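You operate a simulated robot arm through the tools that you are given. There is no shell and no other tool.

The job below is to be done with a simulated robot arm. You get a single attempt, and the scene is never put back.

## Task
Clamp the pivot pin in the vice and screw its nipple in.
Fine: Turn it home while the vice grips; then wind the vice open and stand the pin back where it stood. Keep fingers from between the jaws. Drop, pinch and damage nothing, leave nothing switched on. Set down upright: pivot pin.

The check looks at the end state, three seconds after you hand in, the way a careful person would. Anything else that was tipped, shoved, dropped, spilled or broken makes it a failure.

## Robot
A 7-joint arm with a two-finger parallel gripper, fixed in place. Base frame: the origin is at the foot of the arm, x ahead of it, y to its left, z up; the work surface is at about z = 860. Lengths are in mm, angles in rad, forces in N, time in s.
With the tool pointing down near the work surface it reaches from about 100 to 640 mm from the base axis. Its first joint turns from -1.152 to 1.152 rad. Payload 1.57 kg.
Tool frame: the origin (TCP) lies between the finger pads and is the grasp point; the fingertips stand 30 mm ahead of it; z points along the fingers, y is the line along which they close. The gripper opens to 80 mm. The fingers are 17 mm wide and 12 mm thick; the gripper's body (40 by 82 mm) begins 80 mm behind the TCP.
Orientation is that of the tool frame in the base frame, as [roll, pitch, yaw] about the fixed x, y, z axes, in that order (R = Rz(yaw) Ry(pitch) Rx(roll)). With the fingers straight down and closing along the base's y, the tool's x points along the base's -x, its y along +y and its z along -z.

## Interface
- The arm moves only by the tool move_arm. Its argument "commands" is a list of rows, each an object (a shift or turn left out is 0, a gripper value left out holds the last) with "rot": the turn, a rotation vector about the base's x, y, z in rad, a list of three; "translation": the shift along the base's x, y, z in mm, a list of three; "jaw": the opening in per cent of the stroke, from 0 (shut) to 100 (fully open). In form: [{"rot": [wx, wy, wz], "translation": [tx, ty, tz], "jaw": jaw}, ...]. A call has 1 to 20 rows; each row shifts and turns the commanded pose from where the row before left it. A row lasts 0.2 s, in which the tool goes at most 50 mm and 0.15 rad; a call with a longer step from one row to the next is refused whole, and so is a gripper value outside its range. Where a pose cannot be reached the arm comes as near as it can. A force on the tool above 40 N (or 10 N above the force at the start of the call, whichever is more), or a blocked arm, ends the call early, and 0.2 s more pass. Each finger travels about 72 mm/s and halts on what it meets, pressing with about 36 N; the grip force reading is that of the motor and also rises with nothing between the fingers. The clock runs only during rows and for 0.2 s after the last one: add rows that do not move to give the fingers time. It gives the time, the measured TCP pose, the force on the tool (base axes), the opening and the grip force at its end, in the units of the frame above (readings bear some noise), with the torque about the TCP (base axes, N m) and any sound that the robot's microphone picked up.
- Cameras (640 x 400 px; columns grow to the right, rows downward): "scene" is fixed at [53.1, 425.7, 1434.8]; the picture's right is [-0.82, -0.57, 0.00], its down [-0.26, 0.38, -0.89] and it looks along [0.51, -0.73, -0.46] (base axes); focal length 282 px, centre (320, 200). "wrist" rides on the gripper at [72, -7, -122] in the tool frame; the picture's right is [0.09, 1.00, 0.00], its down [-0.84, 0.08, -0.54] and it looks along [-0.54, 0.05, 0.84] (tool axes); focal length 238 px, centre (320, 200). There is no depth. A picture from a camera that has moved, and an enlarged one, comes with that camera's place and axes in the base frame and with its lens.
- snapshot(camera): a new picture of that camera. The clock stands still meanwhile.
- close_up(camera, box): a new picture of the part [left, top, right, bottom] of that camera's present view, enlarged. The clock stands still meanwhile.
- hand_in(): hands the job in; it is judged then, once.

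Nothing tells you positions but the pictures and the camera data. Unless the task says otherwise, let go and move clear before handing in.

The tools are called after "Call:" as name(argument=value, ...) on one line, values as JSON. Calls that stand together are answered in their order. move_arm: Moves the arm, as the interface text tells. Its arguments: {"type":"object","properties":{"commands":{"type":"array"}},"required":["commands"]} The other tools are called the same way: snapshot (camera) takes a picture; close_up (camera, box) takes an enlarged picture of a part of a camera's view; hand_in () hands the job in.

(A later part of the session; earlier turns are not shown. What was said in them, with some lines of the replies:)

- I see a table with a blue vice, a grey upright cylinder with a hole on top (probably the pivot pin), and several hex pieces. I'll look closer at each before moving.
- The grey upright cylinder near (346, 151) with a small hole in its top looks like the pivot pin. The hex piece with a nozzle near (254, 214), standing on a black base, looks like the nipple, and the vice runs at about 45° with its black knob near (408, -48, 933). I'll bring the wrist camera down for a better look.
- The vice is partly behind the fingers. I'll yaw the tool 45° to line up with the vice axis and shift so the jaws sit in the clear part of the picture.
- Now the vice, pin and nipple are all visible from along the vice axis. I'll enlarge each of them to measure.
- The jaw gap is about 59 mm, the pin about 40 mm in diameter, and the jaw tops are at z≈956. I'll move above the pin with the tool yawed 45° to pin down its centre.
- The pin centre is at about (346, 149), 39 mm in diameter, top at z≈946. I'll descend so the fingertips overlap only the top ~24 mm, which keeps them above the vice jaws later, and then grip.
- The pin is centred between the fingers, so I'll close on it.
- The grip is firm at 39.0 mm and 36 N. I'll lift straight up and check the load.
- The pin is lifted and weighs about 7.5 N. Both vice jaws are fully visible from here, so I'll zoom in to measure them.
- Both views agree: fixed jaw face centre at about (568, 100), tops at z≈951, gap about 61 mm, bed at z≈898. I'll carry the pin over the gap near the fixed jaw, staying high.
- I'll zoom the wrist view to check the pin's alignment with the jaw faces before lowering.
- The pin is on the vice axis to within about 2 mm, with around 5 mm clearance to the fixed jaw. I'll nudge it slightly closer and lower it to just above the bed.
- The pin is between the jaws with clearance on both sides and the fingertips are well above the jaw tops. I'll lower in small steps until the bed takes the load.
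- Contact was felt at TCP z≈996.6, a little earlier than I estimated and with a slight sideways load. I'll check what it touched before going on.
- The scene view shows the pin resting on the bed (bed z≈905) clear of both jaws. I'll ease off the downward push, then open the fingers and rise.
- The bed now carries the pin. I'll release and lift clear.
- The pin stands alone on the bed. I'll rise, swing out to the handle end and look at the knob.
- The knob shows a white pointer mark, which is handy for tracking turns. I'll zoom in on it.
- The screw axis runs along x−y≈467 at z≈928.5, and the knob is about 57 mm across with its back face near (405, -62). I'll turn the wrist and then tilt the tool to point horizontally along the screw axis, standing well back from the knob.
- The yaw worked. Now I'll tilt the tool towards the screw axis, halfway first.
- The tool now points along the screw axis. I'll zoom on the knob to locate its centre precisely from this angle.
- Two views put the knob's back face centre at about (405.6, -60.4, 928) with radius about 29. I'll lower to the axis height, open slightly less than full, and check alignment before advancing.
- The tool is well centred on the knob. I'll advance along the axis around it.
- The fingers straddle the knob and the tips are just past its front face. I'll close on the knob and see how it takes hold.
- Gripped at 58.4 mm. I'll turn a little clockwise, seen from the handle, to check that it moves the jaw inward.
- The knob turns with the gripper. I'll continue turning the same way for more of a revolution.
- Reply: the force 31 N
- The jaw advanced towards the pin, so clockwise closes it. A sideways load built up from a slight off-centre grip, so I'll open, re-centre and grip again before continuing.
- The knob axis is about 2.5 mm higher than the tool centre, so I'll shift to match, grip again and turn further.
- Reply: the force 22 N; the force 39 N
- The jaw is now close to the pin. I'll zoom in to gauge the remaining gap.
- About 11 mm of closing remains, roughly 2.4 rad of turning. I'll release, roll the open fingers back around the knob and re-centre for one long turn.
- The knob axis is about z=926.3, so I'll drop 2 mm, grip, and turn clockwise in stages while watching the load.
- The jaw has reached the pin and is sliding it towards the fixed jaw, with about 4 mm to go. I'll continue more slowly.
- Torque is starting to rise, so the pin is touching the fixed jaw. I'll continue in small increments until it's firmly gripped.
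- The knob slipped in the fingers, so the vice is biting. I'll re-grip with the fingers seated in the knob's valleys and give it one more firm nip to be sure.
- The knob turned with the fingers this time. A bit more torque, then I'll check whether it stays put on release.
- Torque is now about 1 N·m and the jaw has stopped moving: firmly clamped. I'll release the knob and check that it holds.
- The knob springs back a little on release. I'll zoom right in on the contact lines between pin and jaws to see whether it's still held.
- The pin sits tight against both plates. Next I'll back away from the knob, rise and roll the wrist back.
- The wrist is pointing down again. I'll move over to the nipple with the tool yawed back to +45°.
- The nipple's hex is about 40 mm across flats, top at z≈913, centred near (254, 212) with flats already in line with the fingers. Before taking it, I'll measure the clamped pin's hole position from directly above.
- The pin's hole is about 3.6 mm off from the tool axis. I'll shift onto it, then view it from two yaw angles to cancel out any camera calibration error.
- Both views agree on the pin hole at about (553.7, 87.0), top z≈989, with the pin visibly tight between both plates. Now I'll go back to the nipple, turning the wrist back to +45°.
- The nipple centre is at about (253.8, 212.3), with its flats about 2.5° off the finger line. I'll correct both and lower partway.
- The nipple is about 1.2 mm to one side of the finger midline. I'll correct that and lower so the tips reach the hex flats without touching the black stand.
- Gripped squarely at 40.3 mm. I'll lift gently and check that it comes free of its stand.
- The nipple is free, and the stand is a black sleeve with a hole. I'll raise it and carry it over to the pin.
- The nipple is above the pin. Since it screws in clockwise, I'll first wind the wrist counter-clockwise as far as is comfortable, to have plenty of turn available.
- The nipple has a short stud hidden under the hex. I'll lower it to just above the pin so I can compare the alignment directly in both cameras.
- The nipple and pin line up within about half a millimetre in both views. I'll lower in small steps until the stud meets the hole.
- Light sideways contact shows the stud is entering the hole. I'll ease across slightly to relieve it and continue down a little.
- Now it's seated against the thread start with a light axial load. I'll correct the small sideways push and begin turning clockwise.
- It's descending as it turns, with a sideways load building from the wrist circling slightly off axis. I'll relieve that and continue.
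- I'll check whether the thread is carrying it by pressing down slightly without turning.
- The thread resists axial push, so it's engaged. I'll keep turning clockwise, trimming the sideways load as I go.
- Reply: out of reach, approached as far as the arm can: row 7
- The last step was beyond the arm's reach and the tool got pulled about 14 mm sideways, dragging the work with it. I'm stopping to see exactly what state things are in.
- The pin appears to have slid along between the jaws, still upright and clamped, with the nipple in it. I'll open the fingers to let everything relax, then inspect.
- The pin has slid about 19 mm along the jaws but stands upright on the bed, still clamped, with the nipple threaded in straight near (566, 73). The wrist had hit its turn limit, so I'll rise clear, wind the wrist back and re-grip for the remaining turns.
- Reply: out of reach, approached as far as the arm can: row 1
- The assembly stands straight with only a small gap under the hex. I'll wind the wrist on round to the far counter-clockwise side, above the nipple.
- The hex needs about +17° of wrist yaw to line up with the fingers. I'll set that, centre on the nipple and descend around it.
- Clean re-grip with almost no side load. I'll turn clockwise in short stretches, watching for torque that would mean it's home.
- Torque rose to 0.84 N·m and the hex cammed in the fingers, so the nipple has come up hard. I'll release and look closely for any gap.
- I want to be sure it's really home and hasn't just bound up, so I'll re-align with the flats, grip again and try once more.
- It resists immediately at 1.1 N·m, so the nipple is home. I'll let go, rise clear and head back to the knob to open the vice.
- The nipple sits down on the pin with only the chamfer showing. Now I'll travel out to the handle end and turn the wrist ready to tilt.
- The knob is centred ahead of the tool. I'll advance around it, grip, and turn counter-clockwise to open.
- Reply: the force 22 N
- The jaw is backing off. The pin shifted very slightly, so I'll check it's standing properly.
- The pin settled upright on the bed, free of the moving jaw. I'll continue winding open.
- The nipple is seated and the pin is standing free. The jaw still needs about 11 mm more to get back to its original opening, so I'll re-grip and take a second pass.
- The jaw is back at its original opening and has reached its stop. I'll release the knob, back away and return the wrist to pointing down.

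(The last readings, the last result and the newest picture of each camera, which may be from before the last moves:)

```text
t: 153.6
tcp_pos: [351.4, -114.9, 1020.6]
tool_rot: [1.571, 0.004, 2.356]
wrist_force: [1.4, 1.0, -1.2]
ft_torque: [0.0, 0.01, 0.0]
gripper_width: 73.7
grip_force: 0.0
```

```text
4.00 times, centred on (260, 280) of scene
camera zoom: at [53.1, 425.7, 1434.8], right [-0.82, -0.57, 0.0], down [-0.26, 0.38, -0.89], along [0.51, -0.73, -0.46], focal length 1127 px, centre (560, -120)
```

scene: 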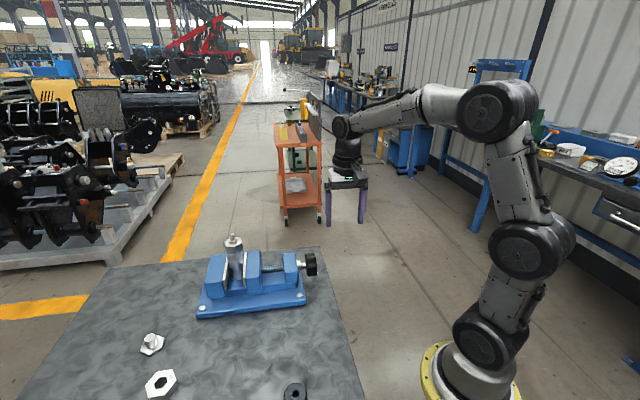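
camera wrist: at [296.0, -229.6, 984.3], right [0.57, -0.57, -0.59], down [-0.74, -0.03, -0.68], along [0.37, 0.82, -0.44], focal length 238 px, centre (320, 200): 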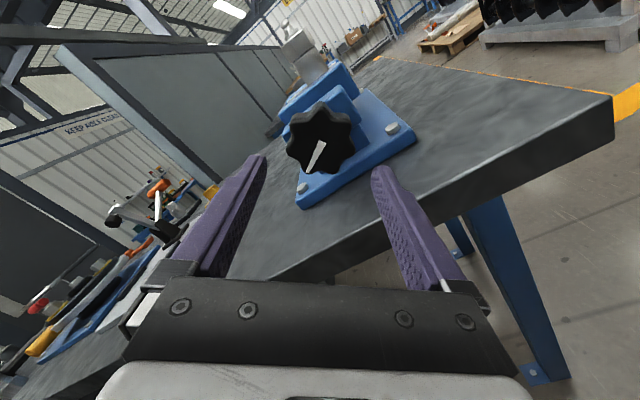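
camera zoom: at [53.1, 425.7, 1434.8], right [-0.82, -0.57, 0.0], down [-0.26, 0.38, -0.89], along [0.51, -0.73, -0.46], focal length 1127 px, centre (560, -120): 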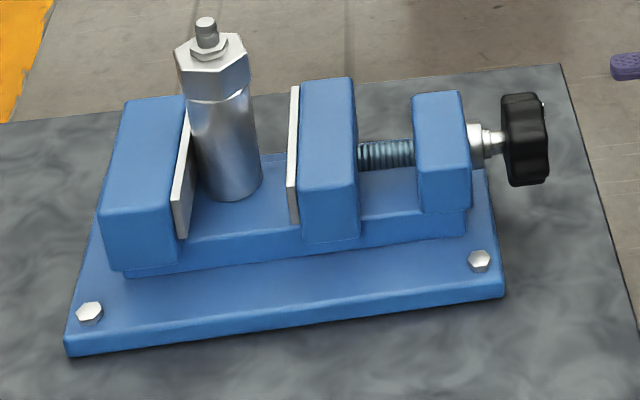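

The vice is fully open and the pin stands on its own. I'll tilt the tool back to vertical, then go over to the pin.

Call:
move_arm(commands=[{"translation": [0, 0, 8], "rot": [-0.101, 0.101, 0]}, {"translation": [0, 0, 8], "rot": [-0.101, 0.101, 0]}, {"translation": [0, 0, 8], "rot": [-0.101, 0.101, 0]}, {"translation": [0, 0, 8], "rot": [-0.101, 0.101, 0]}, {"translation": [0, 0, 8], "rot": [-0.101, 0.101, 0]}, {"translation": [0, 0, 8], "rot": [-0.101, 0.101, 0]}, {"translation": [0, 0, 8], "rot": [-0.101, 0.101, 0]}, {"translation": [0, 0, 8], "rot": [-0.101, 0.101, 0]}, {"translation": [0, 0, 8], "rot": [-0.101, 0.101, 0]}, {"translation": [0, 0, 8], "rot": [-0.101, 0.101, 0]}, {"translation": [0, 0, 10], "rot": [-0.1007, 0.1007, 0]}, {}])

Call:
move_arm(commands=[{"translation": [20.5, 18.2, 0], "rot": [0, 0, 0.131]}, {"translation": [20.5, 18.2, 0], "rot": [0, 0, 0.131]}, {"translation": [20.5, 18.2, 0], "rot": [0, 0, 0.131]}, {"translation": [20.5, 18.2, 0], "rot": [0, 0, 0.131]}, {"translation": [20.5, 18.2, 0], "rot": [0, 0, 0.131]}, {"translation": [20.5, 18.2, 0], "rot": [0, 0, 0.131]}, {"translation": [20.5, 18.2, 0], "rot": [0, 0, 0.131]}, {"translation": [20.5, 18.2, 0], "rot": [0, 0, 0.131]}, {"translation": [20.5, 18.2, 0], "rot": [0, 0, 0.131]}, {"translation": [20.5, 18.2, 0], "rot": [0, 0, 0.131]}, {}, {}])

Call:
snapshot(camera="wrist")

Call:
close_up(camera="wrist", box=[250, 70, 390, 190])

```text
t: 156.2
tcp_pos: [351.7, -113.8, 1111.7]
tool_rot: [-3.139, 0.0, 2.357]
wrist_force: [0.1, 0.0, -1.0]
ft_torque: [0.0, 0.01, 0.0]
gripper_width: 73.7
grip_force: 0.0
```

```text
t: 158.8
tcp_pos: [556.7, 67.3, 1111.9]
tool_rot: [-3.14, 0.0, -2.613]
wrist_force: [0.6, -1.0, 0.0]
ft_torque: [0.0, -0.02, -0.02]
gripper_width: 73.6
grip_force: 0.0
```

```text
taken
camera wrist: at [498.2, 26.8, 1234.1], right [-0.58, 0.81, 0.0], down [0.68, 0.49, 0.54], along [0.44, 0.31, -0.84], focal length 238 px, centre (320, 200)
```

wrist: 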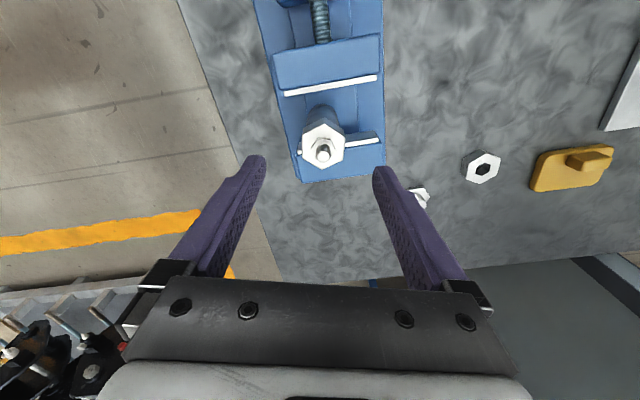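

```text
3.33 times, centred on (320, 130) of wrist
camera zoom: at [498.2, 26.8, 1234.1], right [-0.58, 0.81, 0.0], down [0.68, 0.49, 0.54], along [0.44, 0.31, -0.84], focal length 794 px, centre (320, 433)
```

zoom: 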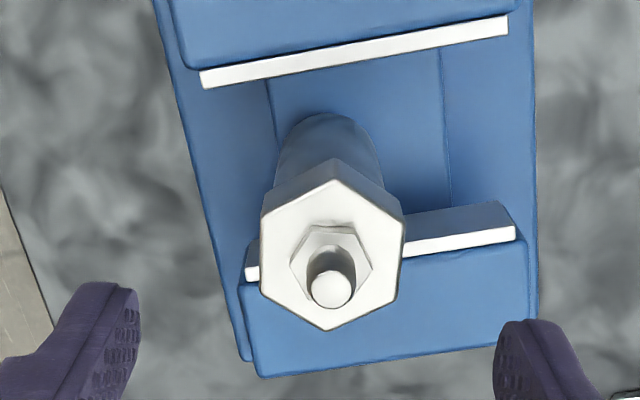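

The pin now stands at about (562.6, 77). I'll centre over it, trim the yaw to the hex flats and descend.

Call:
move_arm(commands=[{"translation": [3, 4, 0], "rot": [0, 0, 0.045]}, {"translation": [2.7, 3.9, -10]}, {"translation": [0, 0, -20]}, {"translation": [0, 0, -20]}, {"translation": [0, 0, -15]}, {}, {}])

Call:
close_up(camera="wrist", box=[240, 90, 400, 230])

Call:
close_up(camera="scene", box=[200, 210, 290, 300])

```text
t: 160.4
tcp_pos: [561.8, 74.8, 1047.5]
tool_rot: [-3.14, -0.001, -2.571]
wrist_force: [0.2, -0.3, -0.7]
ft_torque: [-0.01, -0.03, 0.02]
gripper_width: 73.5
grip_force: 0.1
```

```text
2.86 times, centred on (320, 160) of wrist
camera zoom: at [505.7, 32.3, 1169.4], right [-0.62, 0.79, 0.0], down [0.66, 0.52, 0.54], along [0.43, 0.33, -0.84], focal length 681 px, centre (320, 314)
```

zoom: 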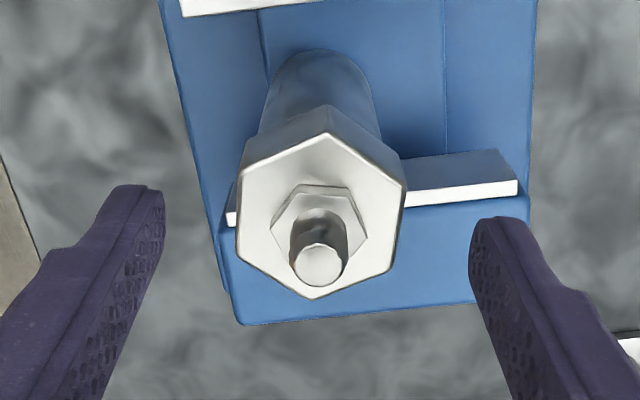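

```text
4.44 times, centred on (245, 255) of scene
camera zoom: at [53.1, 425.7, 1434.8], right [-0.82, -0.57, 0.0], down [-0.26, 0.38, -0.89], along [0.51, -0.73, -0.46], focal length 1252 px, centre (653, -44)
```

zoom: 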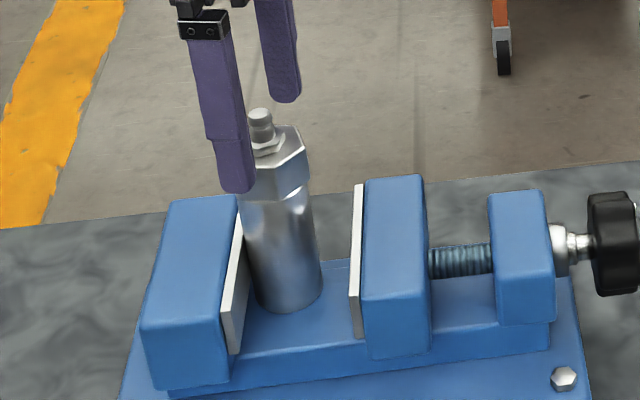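

Call:
move_arm(commands=[{"translation": [0, 0, -10], "rot": [0, 0, 0.025]}, {"translation": [0, 0, -10]}, {"translation": [0, 0, -8]}, {}, {"jaw": 65}, {"jaw": 35}, {"jaw": 35}, {"jaw": 35}])

Call:
close_up(camera="wrist", box=[240, 90, 400, 230])

Call:
close_up(camera="scene", box=[200, 210, 290, 300])

```text
t: 162.2
tcp_pos: [562.2, 75.0, 1019.5]
tool_rot: [-3.139, 0.001, -2.546]
wrist_force: [0.3, 0.6, -0.3]
ft_torque: [0.04, 0.01, 0.0]
gripper_width: 40.8
grip_force: 35.9
```

```text
2.86 times, centred on (320, 160) of wrist
camera zoom: at [506.4, 30.3, 1141.4], right [-0.64, 0.77, 0.0], down [0.65, 0.54, 0.54], along [0.42, 0.34, -0.84], focal length 681 px, centre (320, 314)
```

zoom: 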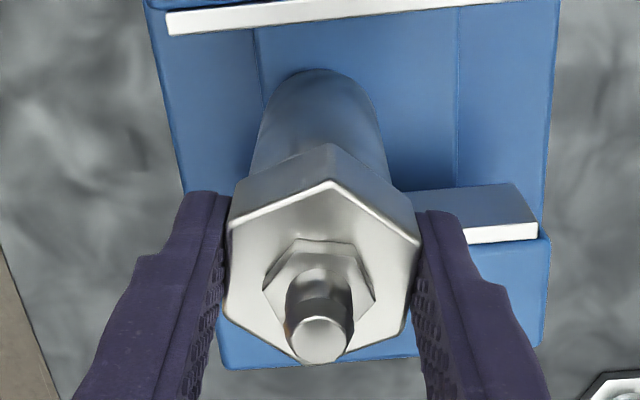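

```text
4.44 times, centred on (245, 255) of scene
camera zoom: at [53.1, 425.7, 1434.8], right [-0.82, -0.57, 0.0], down [-0.26, 0.38, -0.89], along [0.51, -0.73, -0.46], focal length 1252 px, centre (653, -44)
```

zoom: 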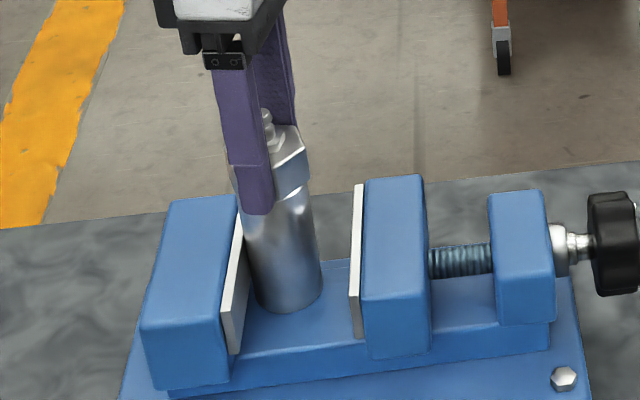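

Gripped by the hex at 40.8 mm with negligible side load. I'll lift straight up, easing slightly away from the fixed jaw.

Call:
move_arm(commands=[{"translation": [-1.5, -1.5, 2]}, {"translation": [-1, -1, 4]}, {"translation": [0, 0, 10]}, {"translation": [0, 0, 20]}, {"translation": [0, 0, 25]}, {"translation": [0, 0, 25]}, {"translation": [0, 0, 20]}, {}])

Call:
snapshot(camera="scene")

Call:
close_up(camera="wrist", box=[240, 90, 400, 230])

```text
t: 164.0
tcp_pos: [560.4, 71.7, 1125.1]
tool_rot: [-3.14, -0.001, -2.545]
wrist_force: [0.0, -0.1, -8.8]
ft_torque: [-0.03, -0.02, 0.02]
gripper_width: 40.6
grip_force: 36.1
```

```text
taken
```

scene: 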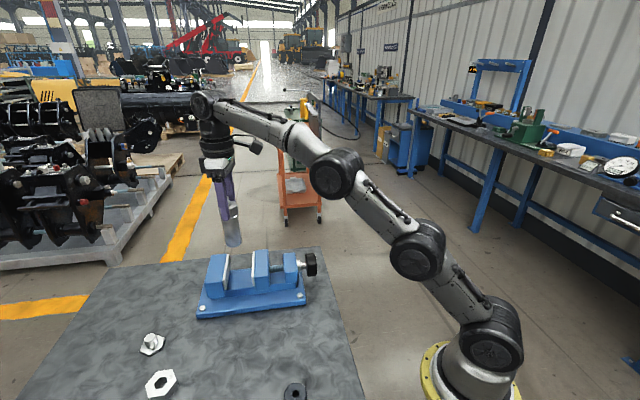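

```text
2.86 times, centred on (320, 160) of wrist
camera zoom: at [505.0, 27.3, 1247.9], right [-0.64, 0.77, 0.0], down [0.65, 0.54, 0.54], along [0.42, 0.34, -0.84], focal length 681 px, centre (320, 314)
```

zoom: 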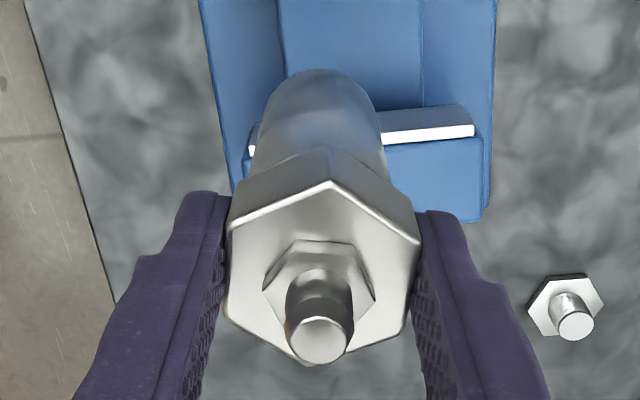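

The whole assembly lifts together at 8.8 N. I'll carry it back over the pin's original spot near (346, 149).

Call:
move_arm(commands=[{"translation": [-15, 5.2, 0]}, {"translation": [-28, 9.7, 0]}, {"translation": [-30, 10.4, 0]}, {"translation": [-30, 10.4, 0]}, {"translation": [-30, 10.4, 0]}, {"translation": [-30, 10.4, 0]}, {"translation": [-28, 9.7, 0]}, {"translation": [-18, 6.2, 0]}, {"translation": [-6.8, 2.4, 0]}, {}, {}])

Call:
close_up(camera="wrist", box=[240, 90, 400, 230])

Call:
snapshot(camera="scene")

```text
t: 166.4
tcp_pos: [344.9, 147.7, 1123.9]
tool_rot: [-3.14, 0.0, -2.546]
wrist_force: [-0.2, -0.3, -8.7]
ft_torque: [-0.03, 0.06, 0.04]
gripper_width: 41.0
grip_force: 36.2
```

```text
2.86 times, centred on (320, 160) of wrist
camera zoom: at [289.4, 103.1, 1245.9], right [-0.64, 0.77, 0.0], down [0.65, 0.54, 0.54], along [0.42, 0.34, -0.84], focal length 681 px, centre (320, 314)
```

zoom: 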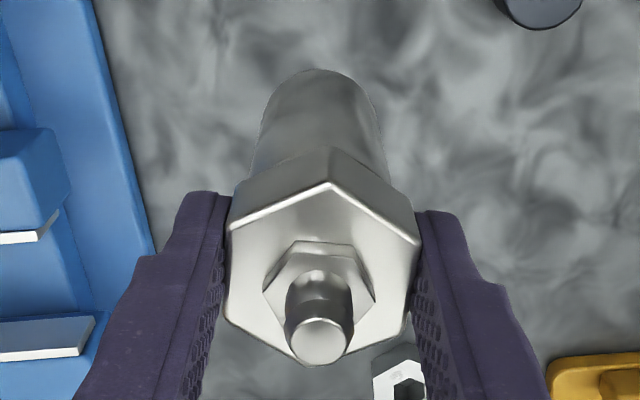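

```text
taken
```

scene: 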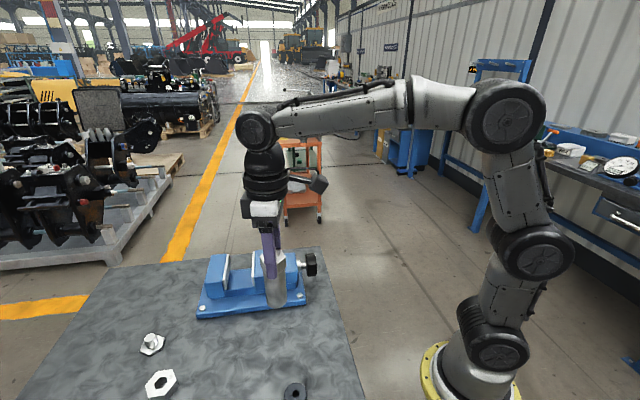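

The pin is about 1 mm from its original spot in plan. I'll lower towards the table, slowing near contact.

Call:
move_arm(commands=[{"translation": [0, -1, -15]}, {"translation": [0, 0, -25]}, {"translation": [0, 0, -30]}, {"translation": [0, 0, -30]}, {"translation": [0, 0, -20]}, {"translation": [0, 0, -12]}, {"translation": [0, 0, -8]}, {}])

Call:
close_up(camera="scene", box=[230, 260, 330, 370])

```text
t: 168.2
tcp_pos: [343.6, 146.9, 985.0]
tool_rot: [-3.141, 0.002, -2.543]
wrist_force: [-0.4, -0.7, -9.2]
ft_torque: [0.01, 0.02, 0.0]
gripper_width: 40.6
grip_force: 36.4
```

```text
3.64 times, centred on (280, 315) of scene
camera zoom: at [53.2, 425.7, 1434.8], right [-0.82, -0.57, 0.0], down [-0.26, 0.38, -0.89], along [0.51, -0.73, -0.46], focal length 1024 px, centre (466, -218)
```

zoom: 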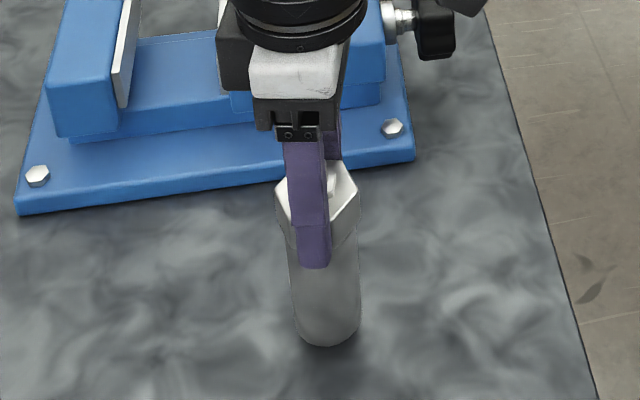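

Call:
close_up(camera="wrist", box=[240, 90, 400, 230])

Call:
move_arm(commands=[{"translation": [0, 0, -2]}, {"translation": [0, 0, -2]}, {"translation": [0, 0, -1.5]}, {"translation": [0, 0, -1]}, {}])

```text
2.86 times, centred on (320, 160) of wrist
camera zoom: at [288.0, 101.9, 1106.8], right [-0.64, 0.77, 0.0], down [0.65, 0.54, 0.54], along [0.42, 0.34, -0.84], focal length 681 px, centre (320, 314)
```

zoom: 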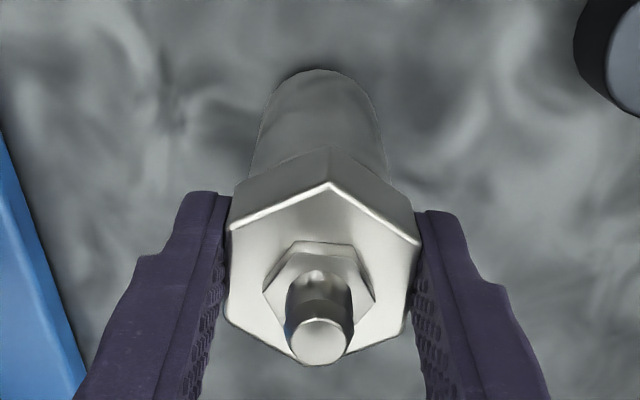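

```text
t: 169.4
tcp_pos: [344.9, 146.4, 977.9]
tool_rot: [-3.139, 0.0, -2.545]
wrist_force: [-0.4, -0.4, -8.4]
ft_torque: [0.0, 0.0, -0.02]
gripper_width: 40.7
grip_force: 36.4
```

Call:
move_arm(commands=[{"translation": [1.0, 0.2, 0]}, {"translation": [0, 0, -1]}, {"translation": [0, 0, -1]}, {"translation": [0, 0, -1]}, {}])

```text
t: 170.6
tcp_pos: [346.9, 145.0, 974.9]
tool_rot: [-3.139, -0.002, -2.544]
wrist_force: [-0.3, 0.2, -6.9]
ft_torque: [-0.02, 0.02, 0.0]
gripper_width: 40.4
grip_force: 35.7
```

Call:
move_arm(commands=[{"translation": [0, 0, -0.7]}, {"translation": [0, 0, -0.6]}, {}])

Call:
close_up(camera="scene", box=[250, 290, 320, 360])

Call:
close_up(camera="wrist", box=[240, 90, 400, 230])

```text
t: 171.4
tcp_pos: [345.6, 146.2, 973.9]
tool_rot: [-3.141, 0.001, -2.545]
wrist_force: [-0.6, -1.4, 0.0]
ft_torque: [-0.02, 0.12, 0.02]
gripper_width: 40.6
grip_force: 36.2
```

```text
5.71 times, centred on (285, 325) of scene
camera zoom: at [53.1, 425.7, 1434.8], right [-0.82, -0.57, 0.0], down [-0.26, 0.38, -0.89], along [0.51, -0.73, -0.46], focal length 1610 px, centre (520, -514)
```

zoom: 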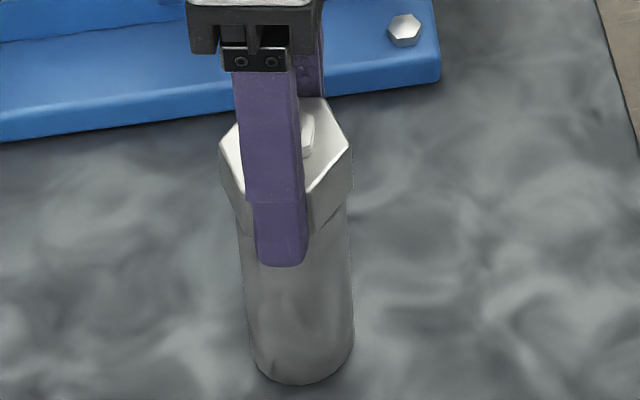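

```text
2.86 times, centred on (320, 160) of wrist
camera zoom: at [289.7, 101.3, 1096.4], right [-0.64, 0.77, 0.0], down [0.65, 0.54, 0.54], along [0.42, 0.34, -0.84], focal length 681 px, centre (320, 314)
```

zoom: 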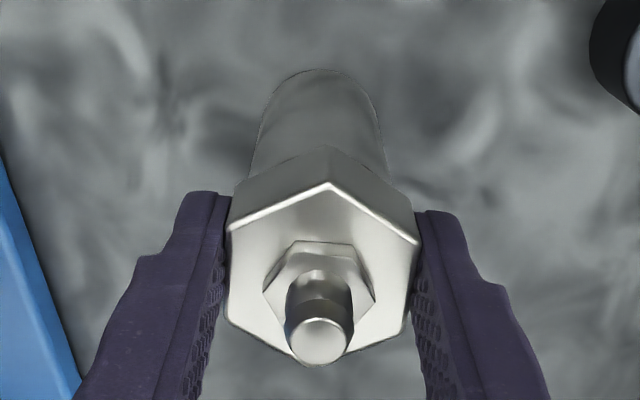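

The table now carries the weight, and the base matches its original place in the scene view to about 1 mm. I'll open the fingers and rise straight up.

Call:
move_arm(commands=[{"jaw": 55}, {"jaw": 65}, {"jaw": 80}, {"jaw": 90}, {"jaw": 90}])

Call:
close_up(camera="wrist", box=[240, 90, 400, 230])

Call:
move_arm(commands=[{"translation": [0, 0, 10]}, {"translation": [0, 0, 25]}, {"translation": [0, 0, 35]}, {"translation": [0, 0, 40]}, {"translation": [0, 0, 40]}, {}])

Call:
snapshot(camera="scene")

Call:
close_up(camera="scene", box=[120, 300, 320, 400])

Call:
snapshot(camera="wrist")

```text
t: 172.6
tcp_pos: [345.0, 145.7, 974.5]
tool_rot: [-3.14, 0.0, -2.544]
wrist_force: [0.3, 0.2, 0.0]
ft_torque: [-0.02, 0.0, 0.01]
gripper_width: 72.1
grip_force: 0.0
```

```text
2.86 times, centred on (320, 160) of wrist
camera zoom: at [289.6, 101.3, 1096.1], right [-0.64, 0.77, 0.0], down [0.65, 0.54, 0.54], along [0.42, 0.34, -0.84], focal length 681 px, centre (320, 314)
```

zoom: 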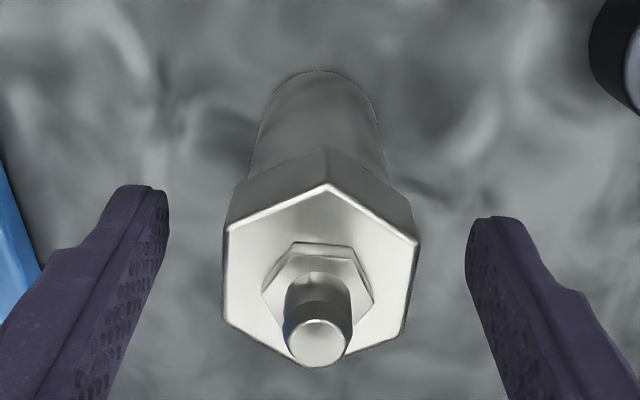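

```text
t: 174.0
tcp_pos: [347.5, 145.3, 1125.1]
tool_rot: [-3.141, 0.0, -2.544]
wrist_force: [-0.1, 0.0, -0.3]
ft_torque: [-0.01, 0.0, 0.0]
gripper_width: 71.7
grip_force: 0.1
```

```text
taken
```

scene: 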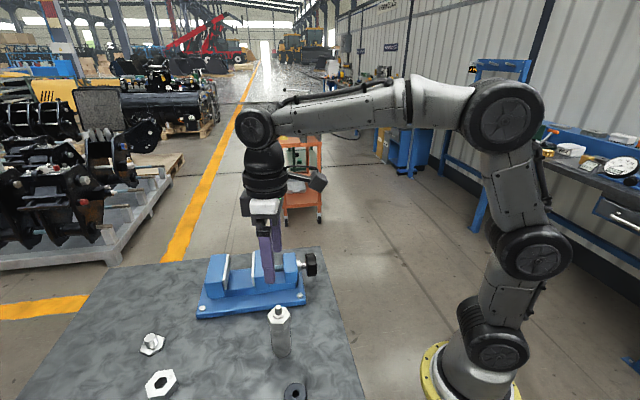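

```text
3.20 times, centred on (220, 350) of scene
camera zoom: at [53.1, 425.7, 1434.8], right [-0.82, -0.57, 0.0], down [-0.26, 0.38, -0.89], along [0.51, -0.73, -0.46], focal length 902 px, centre (640, -280)
```

zoom: 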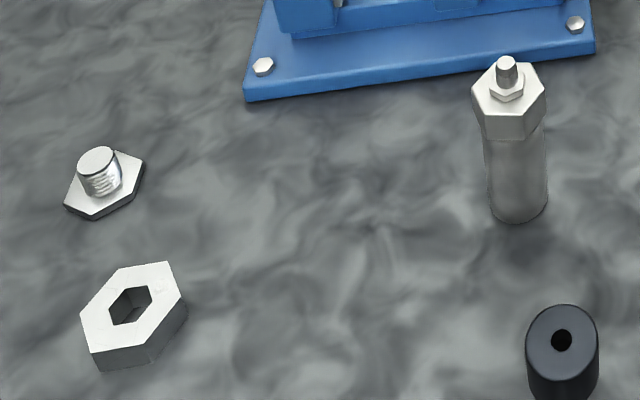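

```text
taken
camera wrist: at [291.7, 101.3, 1248.0], right [-0.64, 0.77, 0.0], down [0.65, 0.54, 0.54], along [0.42, 0.34, -0.84], focal length 238 px, centre (320, 200)
```

wrist: 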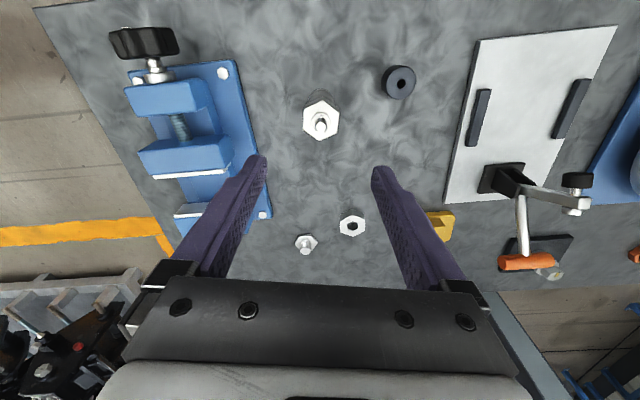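

The pin stands upright in its original place with the nipple in it. Before handing in, I'll check the joint under the hex for any gap.

Call:
close_up(camera="scene", box=[262, 312, 298, 348])

Call:
close_up(camera="wrist", box=[290, 80, 350, 140])

Call:
close_up(camera="scene", box=[180, 230, 340, 330])

```text
11.11 times, centred on (280, 330) of scene
camera zoom: at [53.1, 425.7, 1434.8], right [-0.82, -0.57, 0.0], down [-0.26, 0.38, -0.89], along [0.51, -0.73, -0.46], focal length 3130 px, centre (764, -1244)
```

zoom: 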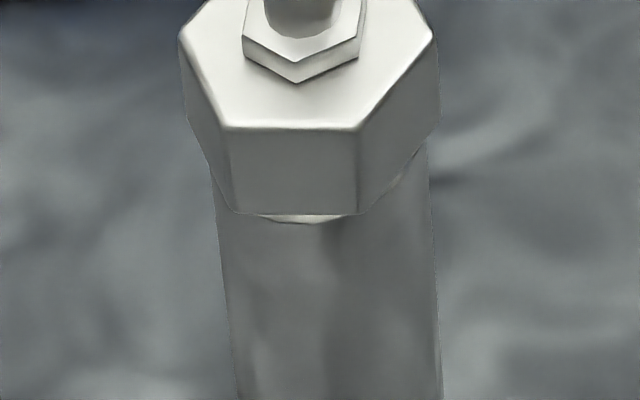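

```text
6.67 times, centred on (320, 110) of wrist
camera zoom: at [291.7, 101.3, 1248.0], right [-0.64, 0.77, 0.0], down [0.65, 0.54, 0.54], along [0.42, 0.34, -0.84], focal length 1589 px, centre (320, 800)
```

zoom: 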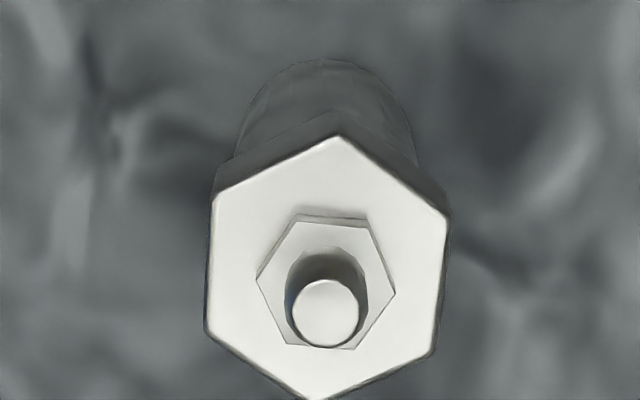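

```text
4.00 times, centred on (260, 280) of scene
camera zoom: at [53.1, 425.7, 1434.8], right [-0.82, -0.57, 0.0], down [-0.26, 0.38, -0.89], along [0.51, -0.73, -0.46], focal length 1127 px, centre (560, -120)
```

zoom: 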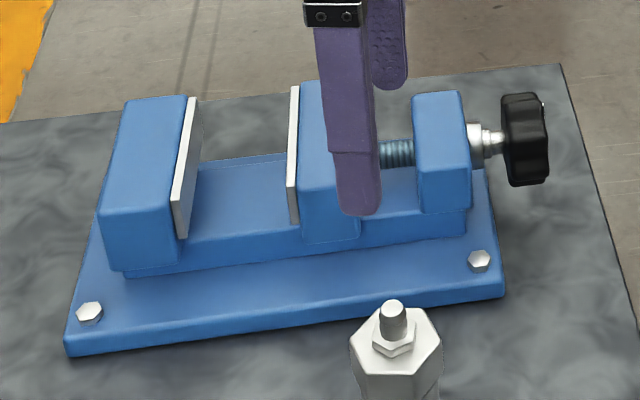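

Everything checks out:
- **Nipple:** it is down on the pin with only the chamfer showing, and it resisted firmly when I tried to turn it further.
- **Pin:** it stands upright within about 1 mm of where it started.
- **Vice:** it is wound fully open and empty.
- **Arm:** the gripper is open and well clear.

One thing went off plan. While I was screwing the nipple in, the wrist ran out of turn and dragged the clamped pin sideways along the jaws; I saw no damage. I'm handing in.

Call:
hand_in()

```text
The job is handed in.
```

The job is handed in: the nipple is screwed into the pivot pin, and the pin is standing upright back where it started. I haven't been given a verdict on the check.

- **Nipple:** I turned it in while the vice gripped the pin. It came up hard, and when I gripped it again and tried to turn it further it resisted at about 1.1 N·m. Only the pin's chamfer shows under the hex.
- **Pin:** by the camera measurements it is within about 1 mm of its original spot.
- **Vice:** it is wound open to its stop, the same opening as at the start, and empty. The fingers stayed above the jaws throughout.
- **Arm:** the gripper is open and about 150 mm above where it let go of the pin. Nothing was switched on.

**Off plan:** during the screwing, one wrist turn went past the arm's reach. That dragged the clamped pin roughly 19 mm sideways along the jaws, and the fingers slipped on the hex. The pin ended up standing on the vice bed, and I saw no damage to it, the nipple or the vice, but it was not a clean pass. The fingers also slipped slightly on the hex when it came up tight, and once on the vice knob.
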